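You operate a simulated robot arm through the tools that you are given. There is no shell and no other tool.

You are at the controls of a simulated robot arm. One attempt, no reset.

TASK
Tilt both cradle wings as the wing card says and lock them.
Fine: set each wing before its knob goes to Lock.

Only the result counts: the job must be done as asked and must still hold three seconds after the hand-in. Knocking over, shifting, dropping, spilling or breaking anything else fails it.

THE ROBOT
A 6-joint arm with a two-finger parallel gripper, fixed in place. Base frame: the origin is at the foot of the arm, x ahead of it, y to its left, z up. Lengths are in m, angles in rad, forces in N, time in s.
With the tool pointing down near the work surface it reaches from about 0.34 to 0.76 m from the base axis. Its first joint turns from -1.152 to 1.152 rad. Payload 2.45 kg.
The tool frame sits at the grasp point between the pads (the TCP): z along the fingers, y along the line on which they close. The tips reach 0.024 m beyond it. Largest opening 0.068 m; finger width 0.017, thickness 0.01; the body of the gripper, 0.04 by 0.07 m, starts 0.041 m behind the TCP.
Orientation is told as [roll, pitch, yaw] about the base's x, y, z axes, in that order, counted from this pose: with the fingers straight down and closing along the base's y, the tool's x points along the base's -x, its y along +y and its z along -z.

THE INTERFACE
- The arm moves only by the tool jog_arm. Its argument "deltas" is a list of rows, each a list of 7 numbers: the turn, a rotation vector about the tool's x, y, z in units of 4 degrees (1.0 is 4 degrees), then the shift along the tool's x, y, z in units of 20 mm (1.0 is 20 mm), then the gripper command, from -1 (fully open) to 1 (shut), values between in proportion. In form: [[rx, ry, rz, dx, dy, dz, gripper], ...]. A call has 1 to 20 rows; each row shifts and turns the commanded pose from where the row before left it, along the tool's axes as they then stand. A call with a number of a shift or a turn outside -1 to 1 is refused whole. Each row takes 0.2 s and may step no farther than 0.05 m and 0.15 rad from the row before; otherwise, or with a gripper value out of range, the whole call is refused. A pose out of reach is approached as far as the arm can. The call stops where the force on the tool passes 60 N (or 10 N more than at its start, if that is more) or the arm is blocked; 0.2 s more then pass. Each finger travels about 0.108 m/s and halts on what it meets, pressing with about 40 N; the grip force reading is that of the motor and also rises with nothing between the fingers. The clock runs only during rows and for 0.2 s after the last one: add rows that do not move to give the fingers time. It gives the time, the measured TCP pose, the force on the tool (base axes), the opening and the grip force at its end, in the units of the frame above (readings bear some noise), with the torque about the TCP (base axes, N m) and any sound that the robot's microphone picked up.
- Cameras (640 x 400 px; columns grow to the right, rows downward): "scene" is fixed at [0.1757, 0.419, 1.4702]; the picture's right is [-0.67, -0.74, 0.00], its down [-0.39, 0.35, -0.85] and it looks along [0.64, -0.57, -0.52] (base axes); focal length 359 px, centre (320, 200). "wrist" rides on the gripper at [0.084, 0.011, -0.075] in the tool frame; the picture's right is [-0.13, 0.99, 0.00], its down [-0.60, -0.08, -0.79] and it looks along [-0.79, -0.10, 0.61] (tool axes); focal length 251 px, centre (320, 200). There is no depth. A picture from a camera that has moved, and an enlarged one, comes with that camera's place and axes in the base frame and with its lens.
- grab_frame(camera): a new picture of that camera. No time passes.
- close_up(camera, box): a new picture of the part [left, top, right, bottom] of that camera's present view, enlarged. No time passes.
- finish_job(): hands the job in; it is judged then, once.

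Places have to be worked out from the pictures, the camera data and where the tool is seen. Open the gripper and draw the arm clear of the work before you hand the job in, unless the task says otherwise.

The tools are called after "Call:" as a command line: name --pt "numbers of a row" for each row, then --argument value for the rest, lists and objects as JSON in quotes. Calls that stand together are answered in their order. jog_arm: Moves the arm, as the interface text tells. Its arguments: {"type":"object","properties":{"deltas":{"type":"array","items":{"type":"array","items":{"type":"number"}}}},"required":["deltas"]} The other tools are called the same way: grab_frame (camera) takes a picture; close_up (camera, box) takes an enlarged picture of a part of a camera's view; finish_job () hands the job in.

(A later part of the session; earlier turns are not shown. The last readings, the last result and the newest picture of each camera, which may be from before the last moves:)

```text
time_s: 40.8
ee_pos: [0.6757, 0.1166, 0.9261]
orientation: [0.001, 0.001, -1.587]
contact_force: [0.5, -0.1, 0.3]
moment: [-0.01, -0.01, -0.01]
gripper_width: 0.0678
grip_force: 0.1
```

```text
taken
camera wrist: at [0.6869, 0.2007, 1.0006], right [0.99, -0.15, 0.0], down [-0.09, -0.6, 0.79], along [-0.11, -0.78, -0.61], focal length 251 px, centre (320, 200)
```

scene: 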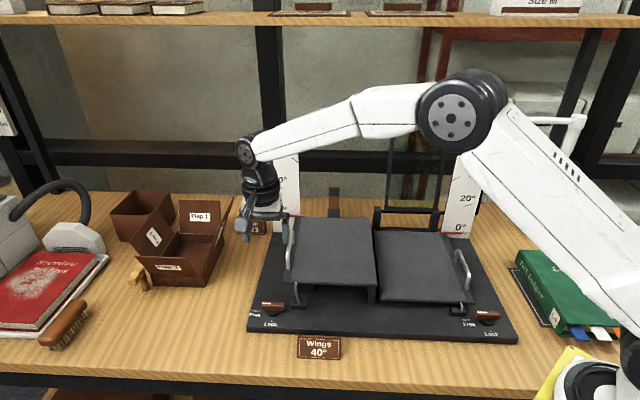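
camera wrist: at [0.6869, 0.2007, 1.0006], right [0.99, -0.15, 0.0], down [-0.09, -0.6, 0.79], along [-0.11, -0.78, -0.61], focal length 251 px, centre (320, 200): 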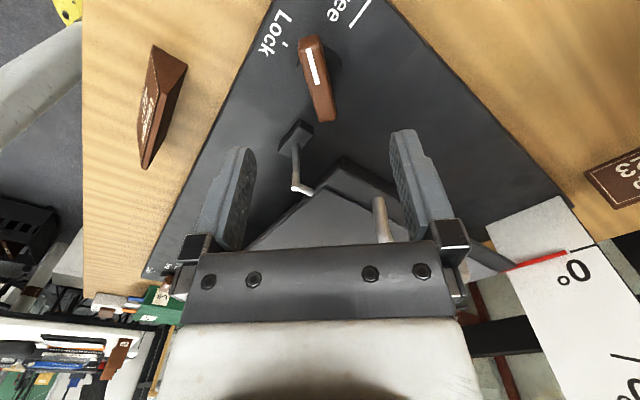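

Aligned with the knob. I descend, grip, and turn it another 24° (to about 68°).

Call:
jog_arm --pt "0 0 0 0 0 0.9 -1" --pt "0 0 0 0 0 0.9 -1" --pt "0 0 0 0 0 0.9 -1" --pt "0 0 0 0 0 0.9 -1" --pt "0 0 0 0 0 0 1" --pt "0 0 0 0 0 0 1" --pt "0 0 0 0 0 0 1" --pt "0 0 0 0 0 0 1"

Call:
jog_arm --pt "0 0 -1 0 0 0 1" --pt "0 0 -1 0 0 0 1" --pt "0 0 -1 0 0 0 1" --pt "0 0 -1 0 0 0 1" --pt "0 0 -1 0 0 0 1" --pt "0 0 -1 0 0 0 1"

Call:
grab_frame --camera "wrist"

```text
time_s: 42.6
ee_pos: [0.6753, 0.1156, 0.8546]
orientation: [0.001, -0.002, -1.586]
contact_force: [1.6, 1.1, -1.7]
moment: [0.21, 0.01, -0.01]
gripper_width: 0.0139
grip_force: 33.6
```

```text
time_s: 44.0
ee_pos: [0.6767, 0.1166, 0.8554]
orientation: [0.001, 0.0, -1.165]
contact_force: [8.0, -2.7, -1.2]
moment: [0.75, 0.33, -0.02]
gripper_width: 0.0138
grip_force: 33.6
```

```text
taken
camera wrist: at [0.6514, 0.1981, 0.9286], right [0.96, 0.27, 0.0], down [0.16, -0.59, 0.79], along [0.22, -0.76, -0.61], focal length 251 px, centre (320, 200)
```

wrist: 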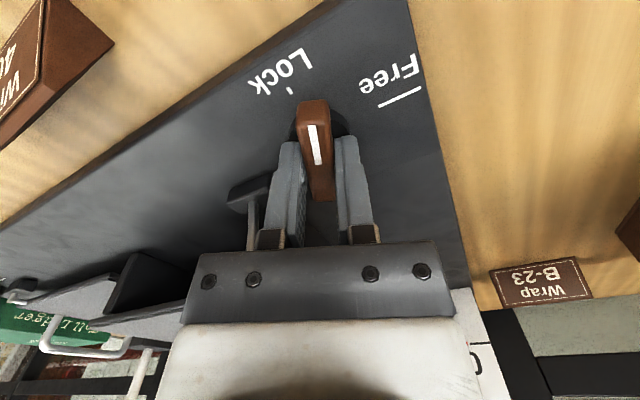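

The knob is at about 68°, no click heard. I release, rise, and turn to -45° for the handle again.

Call:
jog_arm --pt "0 0 0 0 0 0 -1" --pt "0 0 0 0 0 0 -1" --pt "0 0 0 0 0 0 -1" --pt "0 0 0 0 0 -0.92 -1" --pt "0 0 0 0 0 -0.92 -1" --pt "0 0 0 0 0 -0.92 -1" --pt "0 0 0 0 0 -0.92 -1" --pt "0 0 0 0 0 -0.92 -1" --pt "0 0 0 0 0 -0.92 -1" --pt "0 0 0 0 0 -0.92 -1" --pt "0 0 0 0 0 -0.92 -1" --pt "0 0 -0.907 0 0 0 -1" --pt "0 0 -0.907 0 0 0 -1" --pt "0 0 -0.907 0 0 0 -1" --pt "0 0 -0.907 0 0 0 -1" --pt "0 0 -0.907 0 0 0 -1" --pt "0 0 -0.907 0 0 0 -1"

Call:
close_up --camera "scene" --box '[200, 230, 360, 330]'

```text
time_s: 47.6
ee_pos: [0.6753, 0.1166, 1.0014]
orientation: [0.0, -0.001, -0.787]
contact_force: [0.0, -0.6, -0.1]
moment: [0.01, 0.04, -0.02]
gripper_width: 0.0682
grip_force: 0.0
```

```text
4.00 times, centred on (280, 280) of scene
camera zoom: at [0.1757, 0.419, 1.4702], right [-0.67, -0.74, 0.0], down [-0.39, 0.35, -0.85], along [0.64, -0.57, -0.52], focal length 1435 px, centre (480, -120)
```

zoom: 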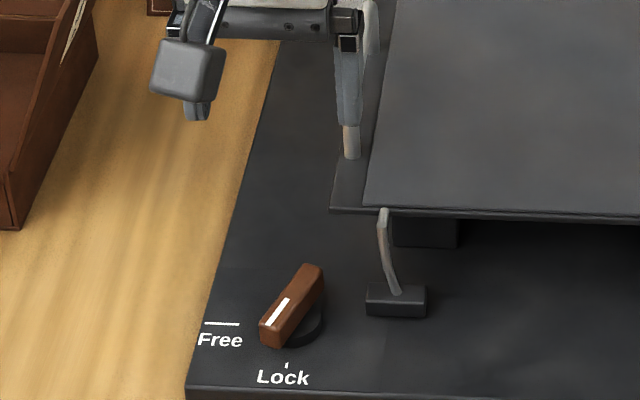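

The knob stands at about 68°. I go to the handle, grip it, and lift gently by a few degrees while reading the force.

Call:
jog_arm --pt "0 0 0 -0.95 -0.227 0 -1" --pt "0 0 0 -0.95 -0.227 0 -1" --pt "0 0 0 -0.95 -0.227 0 -1" --pt "0 0 0 -0.95 -0.227 0 -1" --pt "0 0 0 -0.95 -0.227 0 -1" --pt "0 0 0 -0.95 -0.227 0 -1" --pt "0 0 0 0 0 0.85 -1" --pt "0 0 0 0 0 0.85 -1" --pt "0 0 0 0 0 0.85 -1" --pt "0 0 0 0 0 0.85 -1" --pt "0 0 0 0 0 0 1" --pt "0 0 0 0 0 0 1" --pt "0 0 0 0 0 0 1" --pt "0 0 0 0 0 0 1"

Call:
jog_arm --pt "0 0 0 0 -0.1 -0.445 1" --pt "0 0 0 0 -0.11 -0.445 1" --pt "0 0 0 0 0 0 1"

Call:
close_up --camera "scene" --box '[230, 220, 390, 320]'

```text
time_s: 50.6
ee_pos: [0.7374, 0.0161, 0.9337]
orientation: [0.0, -0.001, -0.787]
contact_force: [5.2, 2.9, -0.8]
moment: [-0.1, -0.24, 0.03]
gripper_width: 0.0097
grip_force: 30.9
```

```text
time_s: 51.4
ee_pos: [0.7331, 0.0137, 0.9514]
orientation: [0.002, -0.001, -0.787]
contact_force: [9.3, 1.6, 0.8]
moment: [0.2, 0.08, 0.09]
gripper_width: 0.0099
grip_force: 30.9
```

```text
4.00 times, centred on (310, 270) of scene
camera zoom: at [0.176, 0.419, 1.4701], right [-0.67, -0.74, 0.0], down [-0.39, 0.35, -0.85], along [0.64, -0.57, -0.52], focal length 1435 px, centre (360, -80)
```

zoom: 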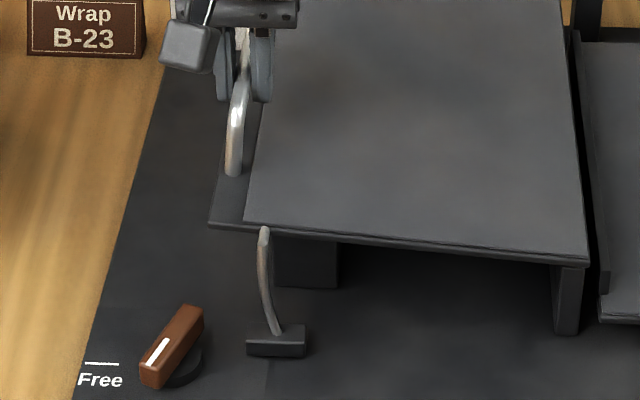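

Lifted 5° without noticeable drag. I loosen the fingers briefly to see if it holds this time.

Call:
jog_arm --pt "0 0 0 0 0 0 0.4" --pt "0 0 0 0 0 0 0.4"

Call:
close_up --camera "scene" --box '[230, 220, 390, 320]'

```text
time_s: 52.0
ee_pos: [0.733, 0.0126, 0.9514]
orientation: [-0.001, 0.002, -0.787]
contact_force: [-0.4, 0.7, -0.2]
moment: [0.0, -0.03, 0.0]
gripper_width: 0.0205
grip_force: 0.0
```

```text
4.00 times, centred on (310, 270) of scene
camera zoom: at [0.1757, 0.419, 1.4702], right [-0.67, -0.74, 0.0], down [-0.39, 0.35, -0.85], along [0.64, -0.57, -0.52], focal length 1435 px, centre (360, -80)
```

zoom: 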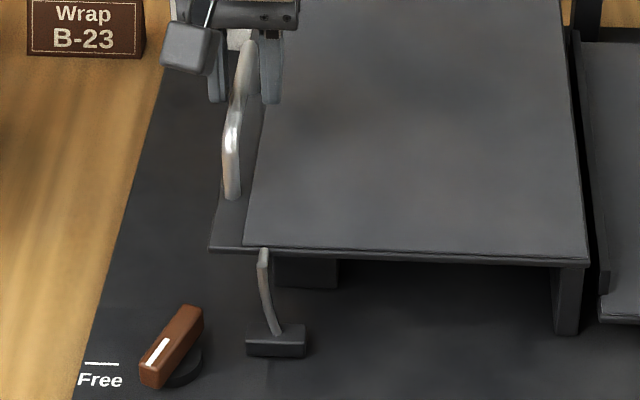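

It still falls at 68°. I try one more setting closer to Lock (about 80°) before planning another way; back over the knob with the matching yaw.

Call:
jog_arm --pt "0 0 0 0 0 0 -1" --pt "0 0 0 0 0 0 -1" --pt "0 0 0 0 0 -0.9 -1" --pt "0 0 0 0 0 -0.9 -1" --pt "0 0 0 0 0 -0.9 -1" --pt "0 0 0 0.95 0.27 0 -1" --pt "0 0 0 0.95 0.27 0 -1" --pt "0 0 0 0.95 0.27 0 -1" --pt "0 0 0 0.95 0.27 0 -1" --pt "0 0 0 0.95 0.27 0 -1" --pt "0 0 0 0.95 0.27 0 -1" --pt "0 0 0.91 0 0 0 -1" --pt "0 0 0.91 0 0 0 -1" --pt "0 0 0.91 0 0 0 -1" --pt "0 0 0.91 0 0 0 -1" --pt "0 0 0.91 0 0 0 -1" --pt "0 0 0.91 0 0 0 -1"

Call:
grab_frame --camera "wrist"

```text
time_s: 55.6
ee_pos: [0.6751, 0.1172, 1.0042]
orientation: [0.001, -0.001, -1.169]
contact_force: [0.5, -0.3, -0.5]
moment: [0.05, 0.01, -0.02]
gripper_width: 0.0681
grip_force: 0.1
```

```text
taken
camera wrist: at [0.6519, 0.1996, 1.0792], right [0.96, 0.27, 0.0], down [0.16, -0.59, 0.79], along [0.21, -0.76, -0.61], focal length 251 px, centre (320, 200)
```

wrist: 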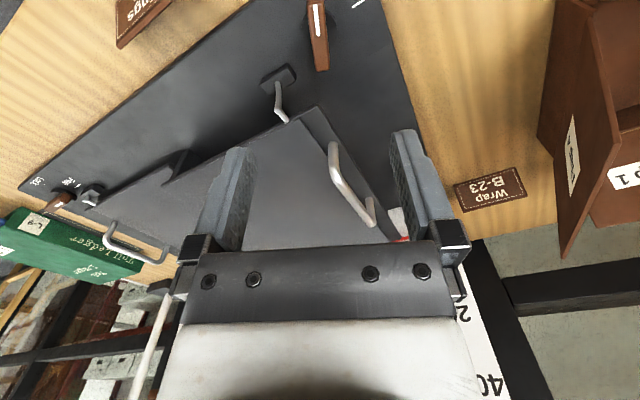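

Aligned. I descend, grip, and turn by 12° more to about 80°.

Call:
jog_arm --pt "0 0 0 0 0 0.94 -1" --pt "0 0 0 0 0 0.94 -1" --pt "0 0 0 0 0 0.94 -1" --pt "0 0 0 0 0 0.94 -1" --pt "0 0 0 0 0 0.94 -1" --pt "0 0 0 0 0 0.94 -1" --pt "0 0 0 0 0 0.94 -1" --pt "0 0 0 0 0 0.94 -1" --pt "0 0 0 0 0 0 1" --pt "0 0 0 0 0 0 1" --pt "0 0 0 0 0 0 1" --pt "0 0 0 0 0 0 1"

Call:
jog_arm --pt "0 0 -1 0 0 0 1" --pt "0 0 -1 0 0 0 1" --pt "0 0 -1 0 0 0 1"

Call:
grab_frame --camera "wrist"

```text
time_s: 58.2
ee_pos: [0.6749, 0.1172, 0.8533]
orientation: [0.0, 0.001, -1.169]
contact_force: [-13.1, -4.7, 5.3]
moment: [-0.07, 0.07, -0.02]
gripper_width: 0.014
grip_force: 33.8
```

```text
time_s: 59.0
ee_pos: [0.6752, 0.1172, 0.8546]
orientation: [-0.002, -0.001, -0.959]
contact_force: [-15.5, -8.2, 5.6]
moment: [-0.37, -0.03, 0.04]
gripper_width: 0.0139
grip_force: 33.8
```

```text
taken
camera wrist: at [0.6349, 0.1926, 0.9289], right [0.89, 0.46, 0.0], down [0.28, -0.54, 0.79], along [0.37, -0.7, -0.61], focal length 251 px, centre (320, 200)
```

wrist: 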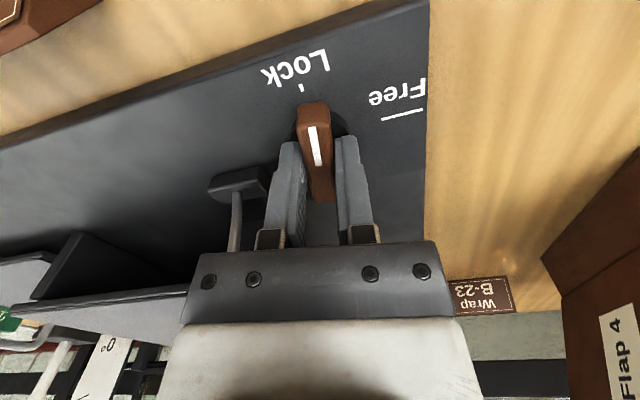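

The knob is at about 80°. I release it and go back to the handle to test.

Call:
jog_arm --pt "0 0 0 0 0 0 -1" --pt "0 0 0 0 0 0 -1" --pt "0 0 0 0 0 0 -1" --pt "0 0 0 0 0 -0.93 -1" --pt "0 0 0 0 0 -0.93 -1" --pt "0 0 0 0 0 -0.93 -1" --pt "0 0 0 0 0 -0.93 -1" --pt "0 0 0 0 0 -0.93 -1" --pt "0 0 0 0 0 -0.93 -1" --pt "0 0 0 0 0 -0.93 -1" --pt "0 0 0 0 0 -0.93 -1" --pt "0 0 -0.83 0 0 0 -1" --pt "0 0 -0.83 0 0 0 -1" --pt "0 0 -0.83 0 0 0 -1"

Call:
jog_arm --pt "0 0 0 -0.95 -0.227 0 -1" --pt "0 0 0 -0.95 -0.227 0 -1" --pt "0 0 0 -0.95 -0.227 0 -1" --pt "0 0 0 -0.95 -0.227 0 -1" --pt "0 0 0 -0.95 -0.227 0 -1" --pt "0 0 0 -0.95 -0.227 0 -1" --pt "0 0 0 0 0 0.85 -1" --pt "0 0 0 0 0 0.85 -1" --pt "0 0 0 0 0 0.85 -1" --pt "0 0 0 0 0 0.85 -1" --pt "0 0 0 0 0 0 1" --pt "0 0 0 0 0 0 1" --pt "0 0 0 0 0 0 1" --pt "0 0 0 0 0 0 1"

Call:
close_up --camera "scene" --box '[230, 220, 390, 320]'

```text
time_s: 62.0
ee_pos: [0.6755, 0.1177, 1.0036]
orientation: [0.0, -0.002, -0.785]
contact_force: [-0.5, 1.4, -0.5]
moment: [0.02, 0.04, 0.01]
gripper_width: 0.0679
grip_force: 0.2
```

```text
time_s: 65.0
ee_pos: [0.7364, 0.017, 0.9354]
orientation: [-0.001, 0.001, -0.786]
contact_force: [-4.5, -2.9, -1.4]
moment: [-0.1, -0.05, -0.01]
gripper_width: 0.0098
grip_force: 31.1
```

```text
4.00 times, centred on (310, 270) of scene
camera zoom: at [0.1756, 0.4189, 1.4702], right [-0.67, -0.74, 0.0], down [-0.39, 0.35, -0.85], along [0.64, -0.57, -0.52], focal length 1435 px, centre (360, -80)
```

zoom: 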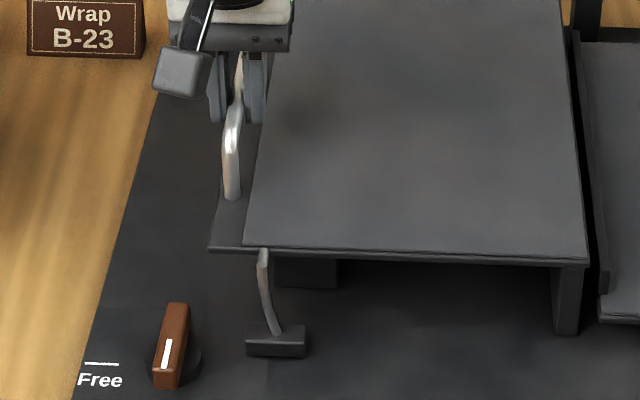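

Knob at about 80°, handle gripped. I lift a small step (2.5°) and look at the force first.

Call:
jog_arm --pt "0 0 0 0 -0.05 -0.22 1" --pt "0 0 0 0 -0.05 -0.22 1"

Call:
close_up --camera "scene" --box '[230, 220, 390, 320]'

```text
time_s: 65.6
ee_pos: [0.734, 0.0184, 0.9417]
orientation: [-0.003, 0.003, -0.784]
contact_force: [10.0, 4.7, -25.3]
moment: [0.06, -0.17, -0.04]
gripper_width: 0.0098
grip_force: 31.0
```

```text
4.00 times, centred on (310, 270) of scene
camera zoom: at [0.1766, 0.4191, 1.47], right [-0.67, -0.74, 0.0], down [-0.39, 0.35, -0.85], along [0.64, -0.57, -0.52], focal length 1435 px, centre (360, -80)
```

zoom: 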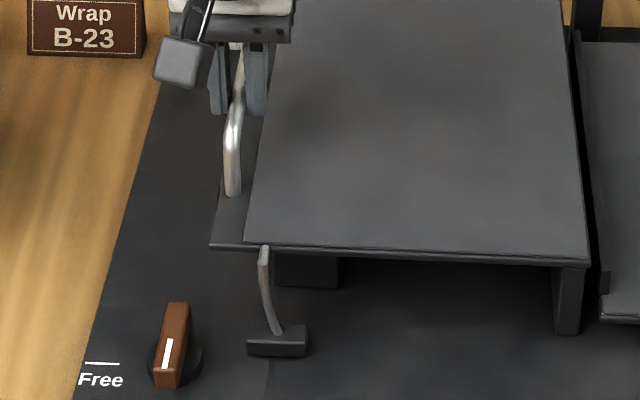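

At 80° there is real drag now (25 N at the handle for a degree or so), whereas at 68° there was none. So a setting in between should hold the wing yet still let me move it; I set the knob back to about 74°.

Call:
jog_arm --pt "0 0 0 0 0 0 -1" --pt "0 0 0 0 0 0 -1" --pt "0 0 0 0 0 -0.95 -1" --pt "0 0 0 0 0 -0.95 -1" --pt "0 0 0 0 0 -0.95 -1" --pt "0 0 0 0.95 0.24 0 -1" --pt "0 0 0 0.95 0.24 0 -1" --pt "0 0 0 0.95 0.24 0 -1" --pt "0 0 0 0.95 0.24 0 -1" --pt "0 0 0 0.95 0.24 0 -1" --pt "0 0 0 0.95 0.24 0 -1" --pt "0 0 0.83 0 0 0 -1" --pt "0 0 0.83 0 0 0 -1" --pt "0 0 0.83 0 0 0 -1"

Call:
close_up --camera "scene" --box '[230, 220, 390, 320]'

```text
time_s: 68.6
ee_pos: [0.676, 0.1168, 1.0016]
orientation: [0.0, 0.002, -0.961]
contact_force: [-0.2, -0.4, -0.4]
moment: [-0.02, 0.03, -0.01]
gripper_width: 0.0678
grip_force: 0.0
```

```text
4.00 times, centred on (310, 270) of scene
camera zoom: at [0.1757, 0.419, 1.4702], right [-0.67, -0.74, 0.0], down [-0.39, 0.35, -0.85], along [0.64, -0.57, -0.52], focal length 1435 px, centre (360, -80)
```

zoom: 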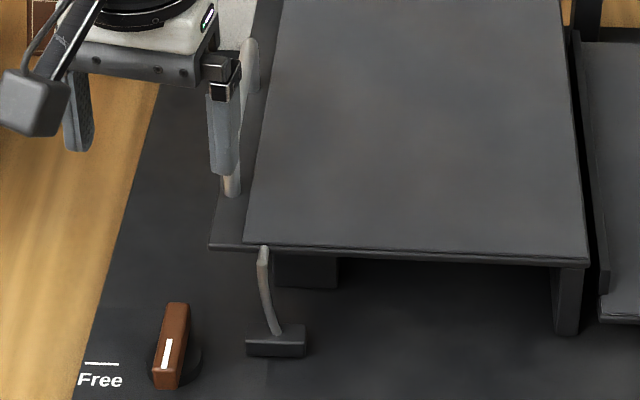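

Call:
jog_arm --pt "0 0 0 0 0 0.93 -1" --pt "0 0 0 0 0 0.93 -1" --pt "0 0 0 0 0 0.93 -1" --pt "0 0 0 0 0 0.93 -1" --pt "0 0 0 0 0 0.93 -1" --pt "0 0 0 0 0 0.93 -1" --pt "0 0 0 0 0 0.93 -1" --pt "0 0 0 0 0 0.9 -1" --pt "0 0 0 0 0 0 1" --pt "0 0 0 0 0 0 1" --pt "0 0 0 0 0 0 1" --pt "0 0 0 0 0 0 1" --pt "0 0 0.75 0 0 0 1" --pt "0 0 0.75 0 0 0 1" --pt "0 0 0 0 0 0 1"

Call:
grab_frame --camera "wrist"

```text
time_s: 71.8
ee_pos: [0.6751, 0.1166, 0.8534]
orientation: [-0.001, 0.0, -1.065]
contact_force: [-12.0, -5.2, 6.8]
moment: [0.7, 0.52, 0.02]
gripper_width: 0.0139
grip_force: 33.8
```

```text
taken
camera wrist: at [0.6431, 0.1961, 0.9278], right [0.93, 0.37, 0.0], down [0.22, -0.57, 0.79], along [0.29, -0.74, -0.61], focal length 251 px, centre (320, 200)
```

wrist: 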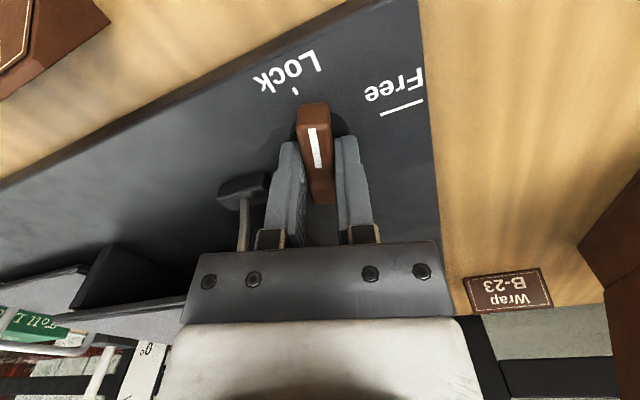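

The knob is at 74°. I release it and return to the handle for a lift test.

Call:
jog_arm --pt "0 0 0 0 0 0 -1" --pt "0 0 0 0 0 0 -1" --pt "0 0 0 0 0 0 -1" --pt "0 0 0 0 0 -0.93 -1" --pt "0 0 0 0 0 -0.93 -1" --pt "0 0 0 0 0 -0.93 -1" --pt "0 0 0 0 0 -0.93 -1" --pt "0 0 0 0 0 -0.93 -1" --pt "0 0 0 0 0 -0.93 -1" --pt "0 0 0 0 0 -0.93 -1" --pt "0 0 0 0 0 -0.93 -1" --pt "0 0 -1 0 0 0 -1" --pt "0 0 -1 0 0 0 -1" --pt "0 0 -1 0 0 0 -1" --pt "0 0 -1 0 0 0 -1"

Call:
close_up --camera "scene" --box '[230, 220, 390, 320]'

Call:
jog_arm --pt "0 0 0 -0.95 -0.227 0 -1" --pt "0 0 0 -0.95 -0.227 0 -1" --pt "0 0 0 -0.95 -0.227 0 -1" --pt "0 0 0 -0.95 -0.227 0 -1" --pt "0 0 0 -0.95 -0.227 0 -1" --pt "0 0 0 -0.95 -0.227 0 -1" --pt "0 0 0 0 0 0.85 -1" --pt "0 0 0 0 0 0.85 -1" --pt "0 0 0 0 0 0.85 -1" --pt "0 0 0 0 0 0.85 -1" --pt "0 0 0 0 0 0 1" --pt "0 0 0 0 0 0 1" --pt "0 0 0 0 0 0 1" --pt "0 0 0 0 0 0 1"

```text
time_s: 75.0
ee_pos: [0.676, 0.1167, 1.002]
orientation: [-0.001, 0.0, -0.783]
contact_force: [-0.1, 0.4, 0.2]
moment: [-0.02, 0.05, 0.03]
gripper_width: 0.0682
grip_force: 0.1
```

```text
4.00 times, centred on (310, 270) of scene
camera zoom: at [0.1757, 0.419, 1.4702], right [-0.67, -0.74, 0.0], down [-0.39, 0.35, -0.85], along [0.64, -0.57, -0.52], focal length 1435 px, centre (360, -80)
```

zoom: 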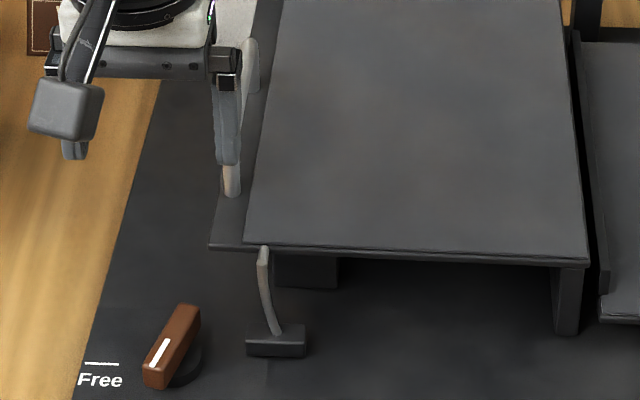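

```text
time_s: 78.0
ee_pos: [0.7371, 0.0157, 0.9331]
orientation: [-0.002, 0.001, -0.785]
contact_force: [-9.8, -7.6, 2.4]
moment: [0.17, 0.33, 0.09]
gripper_width: 0.0101
grip_force: 30.9
```

The wing still stands slightly raised with the knob at 74°, so there is holding drag. I lift about 5° and read the force.

Call:
jog_arm --pt "0 0 0 0 -0.05 -0.22 1" --pt "0 0 0 0 -0.05 -0.22 1" --pt "0 0 0 0 -0.05 -0.22 1" --pt "0 0 0 0 -0.05 -0.22 1"

Call:
close_up --camera "scene" --box '[230, 220, 390, 320]'

```text
time_s: 79.0
ee_pos: [0.7351, 0.0179, 0.9496]
orientation: [0.001, 0.003, -0.784]
contact_force: [9.0, 11.3, -26.2]
moment: [0.15, -0.15, -0.04]
gripper_width: 0.01
grip_force: 31.6
```

```text
4.00 times, centred on (310, 270) of scene
camera zoom: at [0.1766, 0.4193, 1.47], right [-0.67, -0.74, 0.0], down [-0.39, 0.35, -0.85], along [0.64, -0.57, -0.52], focal length 1435 px, centre (360, -80)
```

zoom: 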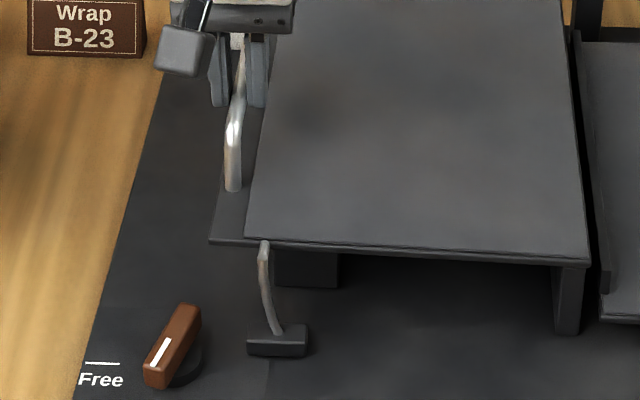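

The drag at 74° is still strong (the pads slip on the bar at about 26 N), but the wing moves and stays. I want less drag, so I go back to the knob and ease it in small steps towards 70°.

Call:
jog_arm --pt "0 0 0 0 0 0 -1" --pt "0 0 0 0 0 0 -1" --pt "0 0 0 0 0 -0.9 -1" --pt "0 0 0 0 0 -0.9 -1" --pt "0 0 0 0 0 -0.9 -1" --pt "0 0 0 0.95 0.24 0 -1" --pt "0 0 0 0.95 0.24 0 -1" --pt "0 0 0 0.95 0.24 0 -1" --pt "0 0 0 0.95 0.24 0 -1" --pt "0 0 0 0.95 0.24 0 -1" --pt "0 0 0 0.95 0.24 0 -1" --pt "0 0 1 0 0 0 -1" --pt "0 0 1 0 0 0 -1" --pt "0 0 1 0 0 0 -1" --pt "0 0 1 0 0 0 -1"

Call:
close_up --camera "scene" --box '[230, 220, 390, 320]'

```text
time_s: 82.2
ee_pos: [0.6728, 0.115, 1.0061]
orientation: [0.0, 0.0, -1.065]
contact_force: [-0.7, 1.0, 0.6]
moment: [-0.01, 0.01, 0.0]
gripper_width: 0.0683
grip_force: 0.1
```

```text
4.00 times, centred on (310, 270) of scene
camera zoom: at [0.1757, 0.419, 1.4702], right [-0.67, -0.74, 0.0], down [-0.39, 0.35, -0.85], along [0.64, -0.57, -0.52], focal length 1435 px, centre (360, -80)
```

zoom: 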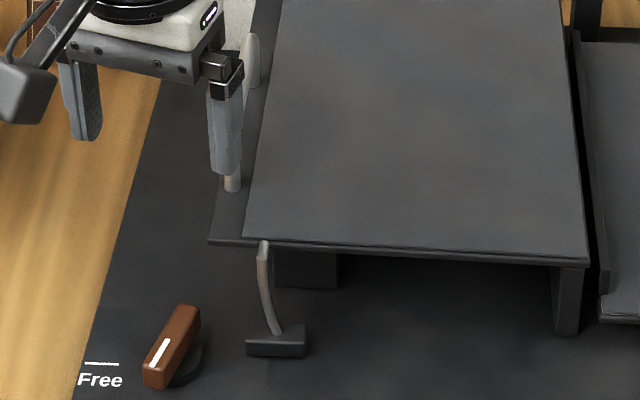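

The wing holds at roughly 2°. I grip the knob and turn it back to 72°, then check whether the wing still holds.

Call:
jog_arm --pt "0 0 0 0.02 0.137 0.95 -1" --pt "0 0 0 0 0 0.95 -1" --pt "0 0 0 0 0 0.95 -1" --pt "0 0 0 0 0 0.95 -1" --pt "0 0 0 0 0 0.95 -1" --pt "0 0 0 0 0 0.95 -1" --pt "0 0 0 0 0 0.95 -1" --pt "0 0 0 0 0 0.95 -1" --pt "0 0 0 0 0 0 1" --pt "0 0 0 0 0 0 1" --pt "0 0 0 0 0 0 1" --pt "0 0 0 0 0 0 1" --pt "0 0 0.5 0 0 0 1" --pt "0 0 0 0 0 0 1"

Call:
close_up --camera "scene" --box '[230, 220, 390, 320]'

```text
time_s: 85.2
ee_pos: [0.6757, 0.1173, 0.8525]
orientation: [-0.001, 0.0, -1.099]
contact_force: [-13.0, -12.1, 9.3]
moment: [0.38, 0.32, 0.0]
gripper_width: 0.0142
grip_force: 33.3
```

```text
4.00 times, centred on (310, 270) of scene
camera zoom: at [0.1752, 0.4186, 1.4704], right [-0.67, -0.74, 0.0], down [-0.39, 0.35, -0.85], along [0.64, -0.57, -0.52], focal length 1435 px, centre (360, -80)
```

zoom: 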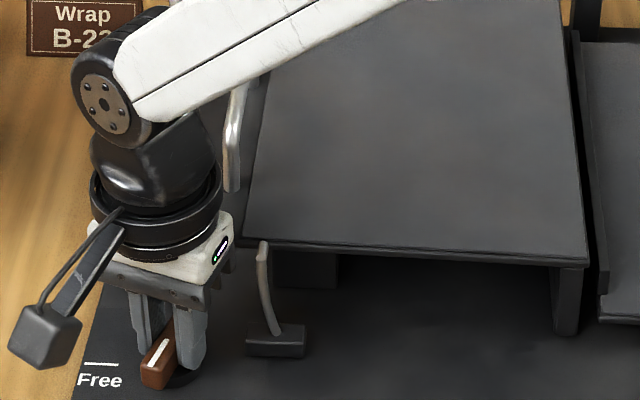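

At 72° the wing still holds its small lift. I ease the knob to about 70.5° and look again.

Call:
jog_arm --pt "0 0 0.375 0 0 0 1" --pt "0 0 0 0 0 0 1"

Call:
close_up --camera "scene" --box '[230, 220, 390, 320]'

```text
time_s: 85.8
ee_pos: [0.6766, 0.1158, 0.852]
orientation: [-0.003, 0.0, -1.124]
contact_force: [-14.7, -15.3, 7.3]
moment: [0.31, 0.23, 0.0]
gripper_width: 0.014
grip_force: 33.5
```

```text
4.00 times, centred on (310, 270) of scene
camera zoom: at [0.1753, 0.4185, 1.4704], right [-0.67, -0.74, 0.0], down [-0.39, 0.35, -0.85], along [0.64, -0.57, -0.52], focal length 1435 px, centre (360, -80)
```

zoom: 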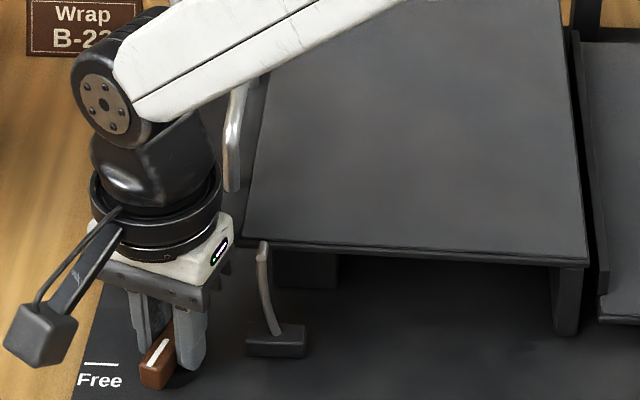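

Still held at 70.6°. Another small step, to about 69.3°.

Call:
jog_arm --pt "0 0 0.325 0 0 0 1" --pt "0 0 0 0 0 0 1"

Call:
close_up --camera "scene" --box '[230, 220, 390, 320]'

```text
time_s: 86.4
ee_pos: [0.6752, 0.1162, 0.8527]
orientation: [-0.001, 0.0, -1.149]
contact_force: [-13.4, -18.6, 4.9]
moment: [-0.03, 0.06, 0.05]
gripper_width: 0.0139
grip_force: 33.8
```

```text
4.00 times, centred on (310, 270) of scene
camera zoom: at [0.1753, 0.4185, 1.4704], right [-0.67, -0.74, 0.0], down [-0.39, 0.35, -0.85], along [0.64, -0.57, -0.52], focal length 1435 px, centre (360, -80)
```

zoom: 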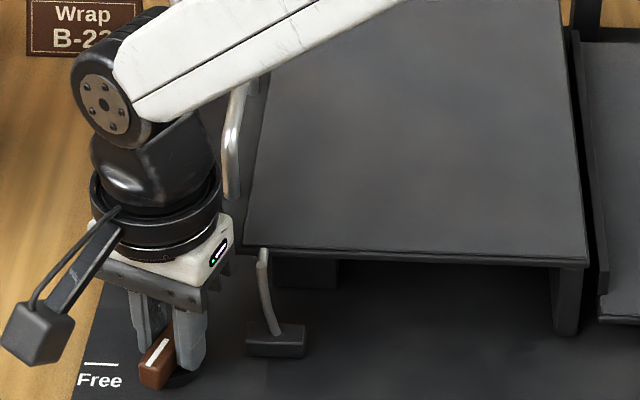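

Between 70.6° and 69.2° the wing dropped back, so the clamp takes hold sharply at about 70° of knob turn. I leave the knob at 69° (just free), and now lift the wing to 40° by the handle to see how everything stands there.

Call:
jog_arm --pt "0 0 0 0 0 0 -1" --pt "0 0 0 0 0 0 -1" --pt "0 0 0 0 0 0 -1" --pt "0 0 0 0 0 -0.93 -1" --pt "0 0 0 0 0 -0.93 -1" --pt "0 0 0 0 0 -0.93 -1" --pt "0 0 0 0 0 -0.93 -1" --pt "0 0 0 0 0 -0.93 -1" --pt "0 0 0 0 0 -0.93 -1" --pt "0 0 0 0 0 -0.93 -1" --pt "0 0 0 0 0 -0.93 -1" --pt "0 0 -0.87 0 0 0 -1" --pt "0 0 -0.87 0 0 0 -1" --pt "0 0 -0.87 0 0 0 -1" --pt "0 0 -0.87 0 0 0 -1" --pt "0 0 -0.87 0 0 0 -1" --pt "0 0 -0.87 0 0 0 -1"

Call:
close_up --camera "scene" --box '[230, 220, 390, 320]'

```text
time_s: 90.0
ee_pos: [0.6761, 0.1181, 1.0024]
orientation: [0.0, -0.001, -0.783]
contact_force: [0.2, 0.0, 0.1]
moment: [-0.01, -0.02, 0.02]
gripper_width: 0.068
grip_force: 0.0
```

```text
4.00 times, centred on (310, 270) of scene
camera zoom: at [0.1757, 0.419, 1.4702], right [-0.67, -0.74, 0.0], down [-0.39, 0.35, -0.85], along [0.64, -0.57, -0.52], focal length 1435 px, centre (360, -80)
```

zoom: 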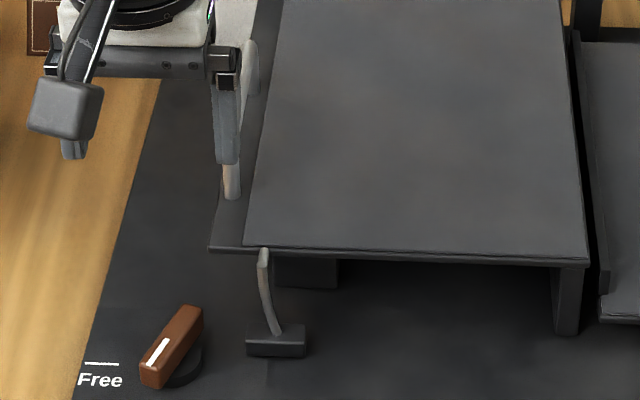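

Call:
jog_arm --pt "0 0 0 -0.953 -0.24 0 -1" --pt "0 0 0 -0.953 -0.24 0 -1" --pt "0 0 0 -0.953 -0.24 0 -1" --pt "0 0 0 -0.953 -0.24 0 -1" --pt "0 0 0 -0.953 -0.24 0 -1" --pt "0 0 0 -0.953 -0.24 0 -1" --pt "0 0 0 0 0 0.87 -1" --pt "0 0 0 0 0 0.87 -1" --pt "0 0 0 0 0 0.87 -1" --pt "0 0 0 0 0 0.87 -1" --pt "0 0 0 0 0 0 1" --pt "0 0 0 0 0 0 1" --pt "0 0 0 0 0 0 1" --pt "0 0 0 0 0 0 1"

```text
time_s: 93.0
ee_pos: [0.7382, 0.0157, 0.9312]
orientation: [0.0, 0.001, -0.784]
contact_force: [3.4, 1.9, -2.0]
moment: [-0.01, -0.12, -0.1]
gripper_width: 0.0096
grip_force: 30.9
```

Gripped. I lift along the arc to about 20° and check the force and the scale.

Call:
jog_arm --pt "0 0 0 0 -0.11 -0.445 1" --pt "0 0 0 0 -0.11 -0.445 1" --pt "0 0 0 0 -0.15 -0.4325 1" --pt "0 0 0 0 -0.15 -0.4325 1" --pt "0 0 0 0 -0.1875 -0.42 1" --pt "0 0 0 0 -0.1875 -0.42 1" --pt "0 0 0 0 -0.2225 -0.4 1" --pt "0 0 0 0 -0.2225 -0.4 1"

Call:
grab_frame --camera "scene"

Call:
grab_frame --camera "wrist"

```text
time_s: 94.8
ee_pos: [0.7175, -0.002, 1.001]
orientation: [0.004, -0.001, -0.782]
contact_force: [9.3, 12.1, 7.0]
moment: [0.08, -0.14, 0.05]
gripper_width: 0.0093
grip_force: 30.8
```

```text
taken
```

scene: 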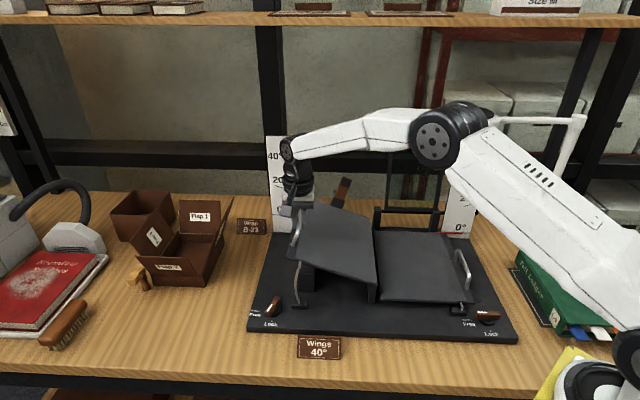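

```text
taken
camera wrist: at [0.6657, 0.065, 1.076], right [0.79, 0.61, 0.0], down [0.37, -0.48, 0.79], along [0.49, -0.63, -0.61], focal length 251 px, centre (320, 200)
```

wrist: 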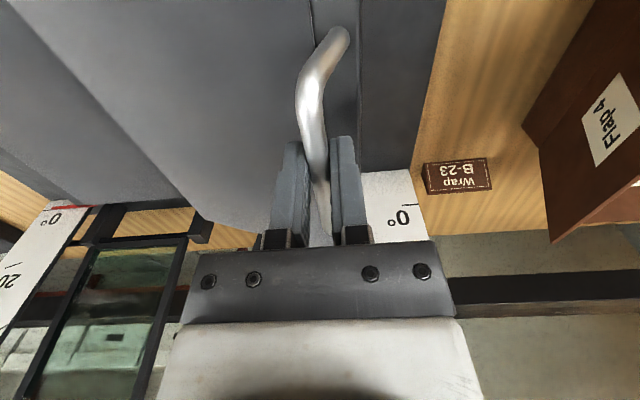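

Call:
close_up --camera "scene" --box '[240, 130, 400, 230]'

Call:
close_up --camera "scene" --box '[230, 220, 390, 320]'

```text
4.00 times, centred on (320, 180) of scene
camera zoom: at [0.1758, 0.4193, 1.4701], right [-0.67, -0.74, 0.0], down [-0.39, 0.35, -0.85], along [0.64, -0.57, -0.52], focal length 1435 px, centre (320, 280)
```

zoom: 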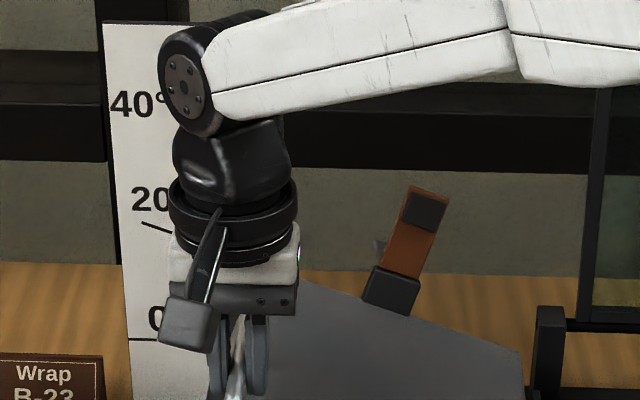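

```text
4.00 times, centred on (310, 270) of scene
camera zoom: at [0.1758, 0.4193, 1.4701], right [-0.67, -0.74, 0.0], down [-0.39, 0.35, -0.85], along [0.64, -0.57, -0.52], focal length 1435 px, centre (360, -80)
```

zoom: 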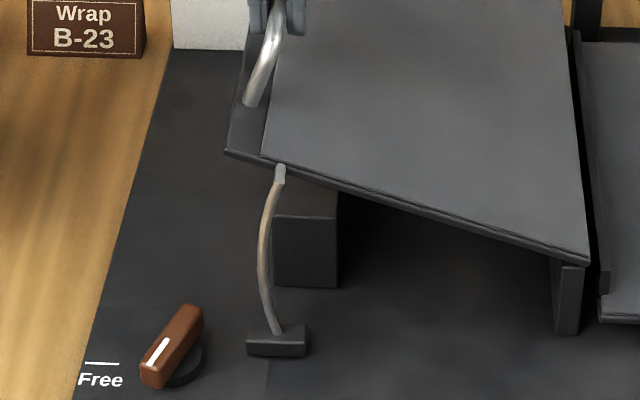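

The wing follows, with a mild outward force, so the true arc lies slightly further out than mine. I continue to about 30° with a bit less inward shift.

Call:
jog_arm --pt "0 0 0 0 -0.2 -0.38 1" --pt "0 0 0 0 -0.22 -0.38 1" --pt "0 0 0 0 -0.24 -0.3575 1" --pt "0 0 0 0 -0.25 -0.3575 1"

Call:
close_up --camera "scene" --box '[240, 130, 400, 230]'

Call:
close_up --camera "scene" --box '[230, 220, 390, 320]'

```text
time_s: 95.8
ee_pos: [0.7046, -0.0165, 1.0301]
orientation: [-0.002, 0.002, -0.784]
contact_force: [5.1, 7.7, 4.1]
moment: [-0.16, -0.34, 0.15]
gripper_width: 0.0096
grip_force: 31.1
```

```text
4.00 times, centred on (320, 180) of scene
camera zoom: at [0.1758, 0.4192, 1.4701], right [-0.67, -0.74, 0.0], down [-0.39, 0.35, -0.85], along [0.64, -0.57, -0.52], focal length 1435 px, centre (320, 280)
```

zoom: 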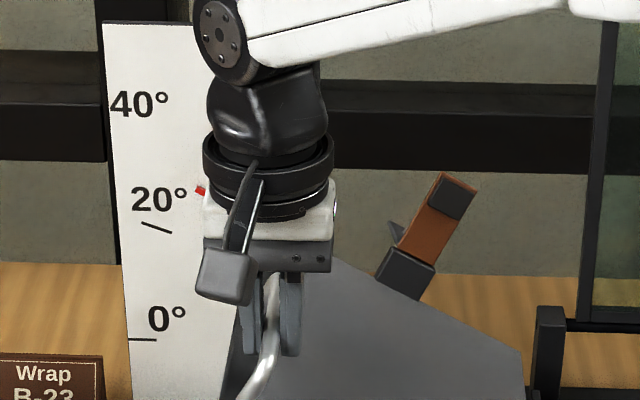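

```text
4.00 times, centred on (310, 270) of scene
camera zoom: at [0.1758, 0.4192, 1.4701], right [-0.67, -0.74, 0.0], down [-0.39, 0.35, -0.85], along [0.64, -0.57, -0.52], focal length 1435 px, centre (360, -80)
```

zoom: 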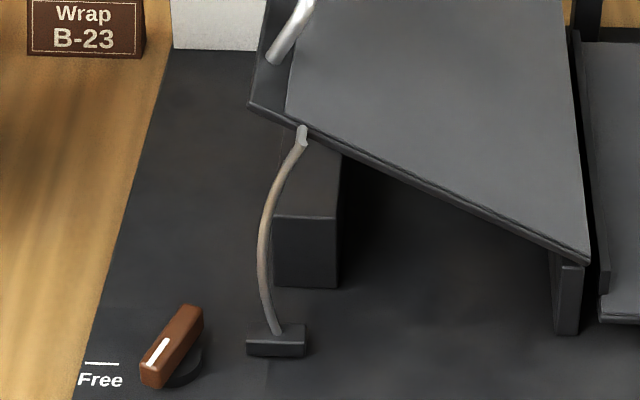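

The red pointer now shows between the 20° and 40° marks. I continue to about 40°.

Call:
jog_arm --pt "0 0 0 0 -0.29 -0.33 1" --pt "0 0 0 0 -0.31 -0.33 1" --pt "0 0 0 0 -0.32 -0.3 1" --pt "0 0 0 0 -0.33 -0.3 1" --pt "0 0 0 0 0 0 1"

Call:
close_up --camera "scene" --box '[240, 130, 400, 230]'

Call:
close_up --camera "scene" --box '[230, 220, 390, 320]'

Call:
grab_frame --camera "wrist"

```text
time_s: 97.0
ee_pos: [0.6874, -0.0347, 1.0544]
orientation: [-0.002, 0.002, -0.784]
contact_force: [2.4, 1.1, -0.1]
moment: [-0.17, -0.23, 0.19]
gripper_width: 0.0095
grip_force: 30.5
```

```text
4.00 times, centred on (320, 180) of scene
camera zoom: at [0.1758, 0.419, 1.4702], right [-0.67, -0.74, 0.0], down [-0.39, 0.35, -0.85], along [0.64, -0.57, -0.52], focal length 1435 px, centre (320, 280)
```

zoom: 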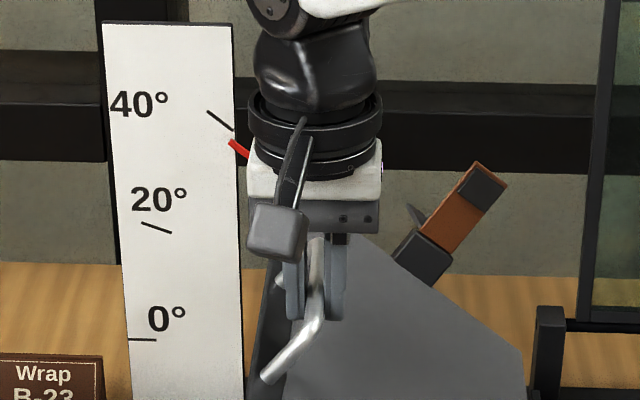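

```text
4.00 times, centred on (310, 270) of scene
camera zoom: at [0.1758, 0.419, 1.4702], right [-0.67, -0.74, 0.0], down [-0.39, 0.35, -0.85], along [0.64, -0.57, -0.52], focal length 1435 px, centre (360, -80)
```

zoom: 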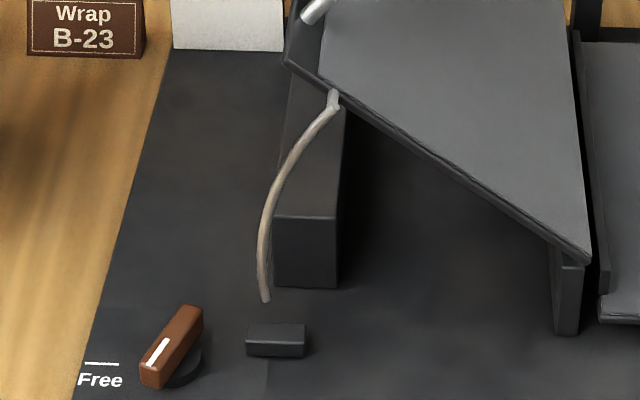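

```text
taken
camera wrist: at [0.6342, 0.0333, 1.1292], right [0.79, 0.61, 0.0], down [0.37, -0.48, 0.79], along [0.48, -0.63, -0.61], focal length 251 px, centre (320, 200)
```

wrist: 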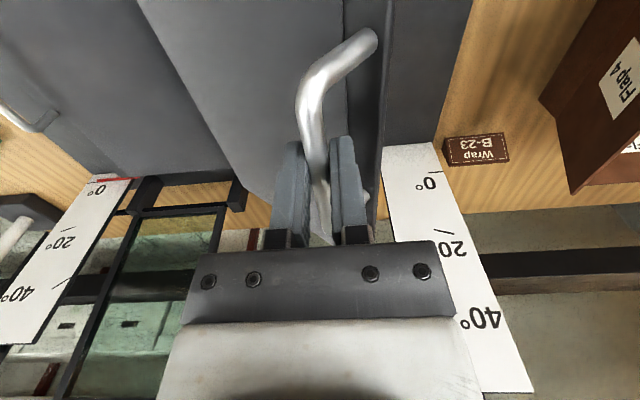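

The pointer stands about 2° under the 40° mark, and the clamp rod has come out of its block. Before releasing here, I tilt the tool 30° outwards about the bar, so the outer finger would catch the bar if the wing drops.

Call:
jog_arm --pt "1 0 0 0 0 0 1" --pt "1 0 0 0 0 0 1" --pt "1 0 0 0 0 0 1" --pt "1 0 0 0 0 0 1"

Call:
grab_frame --camera "scene"

```text
time_s: 98.0
ee_pos: [0.688, -0.0328, 1.0546]
orientation: [-0.279, -0.001, -0.784]
contact_force: [5.7, 0.7, 1.8]
moment: [0.22, 0.09, 0.21]
gripper_width: 0.0095
grip_force: 31.1
```

```text
taken
```

scene: 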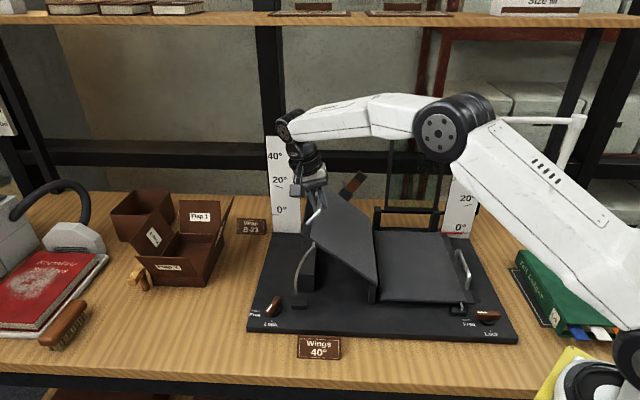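

The tilt works as intended (body moving outward). I go on to 32°.

Call:
jog_arm --pt "1 0 0 0 0 0 1" --pt "1 0 0 0 0 0 1" --pt "1 0 0 0 0 0 1" --pt "1 0 0 0 0 0 1"

Call:
close_up --camera "scene" --box '[220, 120, 380, 220]'

Call:
close_up --camera "scene" --box '[230, 200, 390, 300]'

```text
time_s: 99.0
ee_pos: [0.6872, -0.0332, 1.0552]
orientation: [-0.56, -0.001, -0.784]
contact_force: [0.3, 2.7, 0.9]
moment: [0.17, 0.03, 0.37]
gripper_width: 0.0095
grip_force: 30.3
```

```text
4.00 times, centred on (300, 170) of scene
camera zoom: at [0.1758, 0.419, 1.4702], right [-0.67, -0.74, 0.0], down [-0.39, 0.35, -0.85], along [0.64, -0.57, -0.52], focal length 1435 px, centre (400, 320)
```

zoom: 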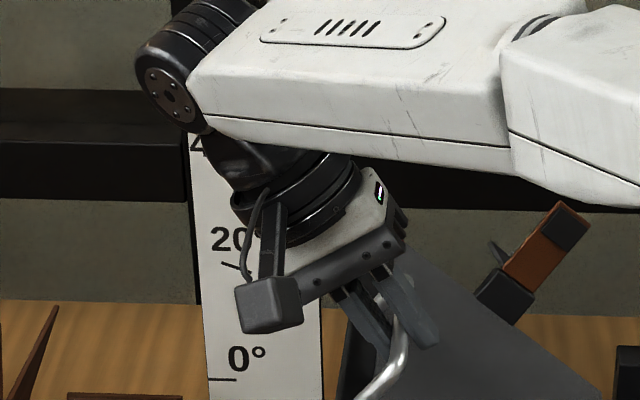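

```text
4.00 times, centred on (310, 250) of scene
camera zoom: at [0.1758, 0.419, 1.4702], right [-0.67, -0.74, 0.0], down [-0.39, 0.35, -0.85], along [0.64, -0.57, -0.52], focal length 1435 px, centre (360, 0)
```

zoom: 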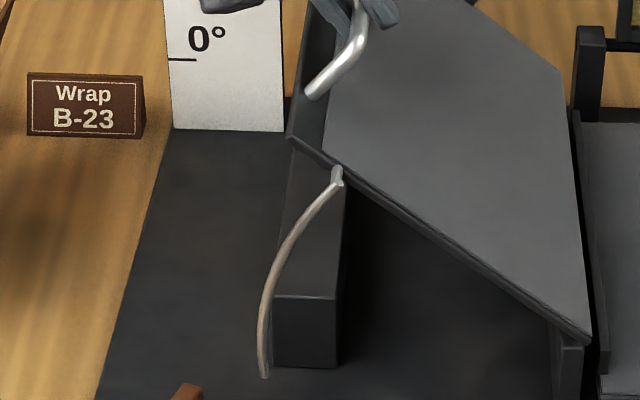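

Tilted 32°. I open the fingers by about 6 mm to see whether the wing stays up here or settles onto the lower finger.

Call:
jog_arm --pt "0 0 0 0 0 0 0.55" --pt "0 0 0 0 0 0 0.55" --pt "0 0 0 0 0 0 0.55"

Call:
close_up --camera "scene" --box '[220, 120, 380, 220]'

Call:
close_up --camera "scene" --box '[230, 200, 390, 300]'

Call:
grab_frame --camera "wrist"

```text
time_s: 99.8
ee_pos: [0.6869, -0.0343, 1.0558]
orientation: [-0.559, 0.0, -0.782]
contact_force: [-1.2, 0.6, -0.8]
moment: [0.01, -0.01, -0.03]
gripper_width: 0.0152
grip_force: 0.0
```

```text
4.00 times, centred on (300, 170) of scene
camera zoom: at [0.1757, 0.419, 1.4702], right [-0.67, -0.74, 0.0], down [-0.39, 0.35, -0.85], along [0.64, -0.57, -0.52], focal length 1435 px, centre (400, 320)
```

zoom: 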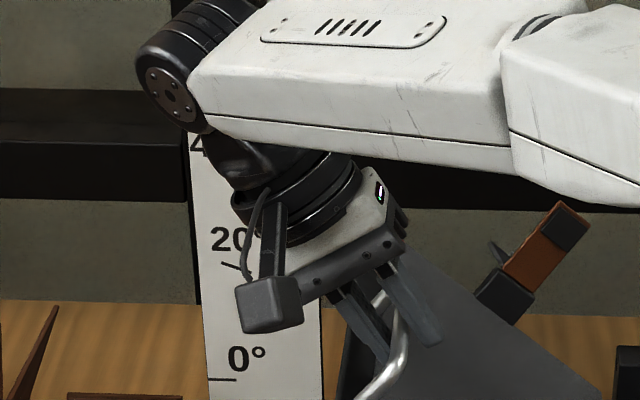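

```text
4.00 times, centred on (310, 250) of scene
camera zoom: at [0.1757, 0.419, 1.4702], right [-0.67, -0.74, 0.0], down [-0.39, 0.35, -0.85], along [0.64, -0.57, -0.52], focal length 1435 px, centre (360, 0)
```

zoom: 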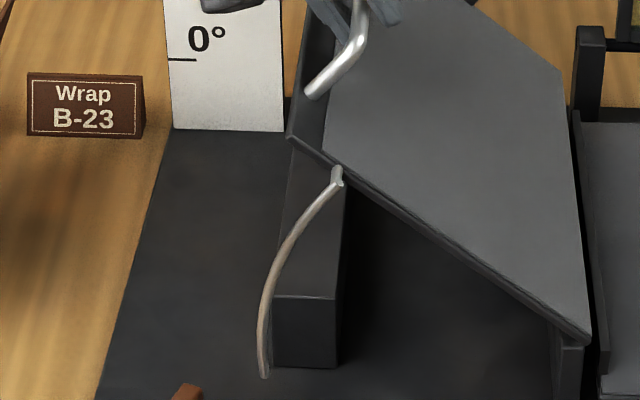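

```text
taken
camera wrist: at [0.6617, 0.0606, 1.1124], right [0.69, 0.5, -0.53], down [0.68, -0.18, 0.71], along [0.27, -0.85, -0.46], focal length 251 px, centre (320, 200)
```

wrist: 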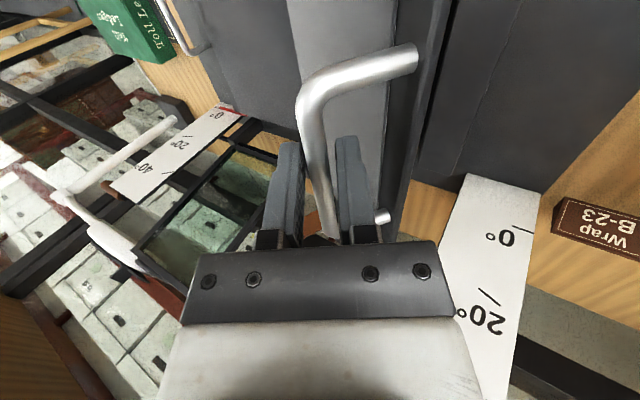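

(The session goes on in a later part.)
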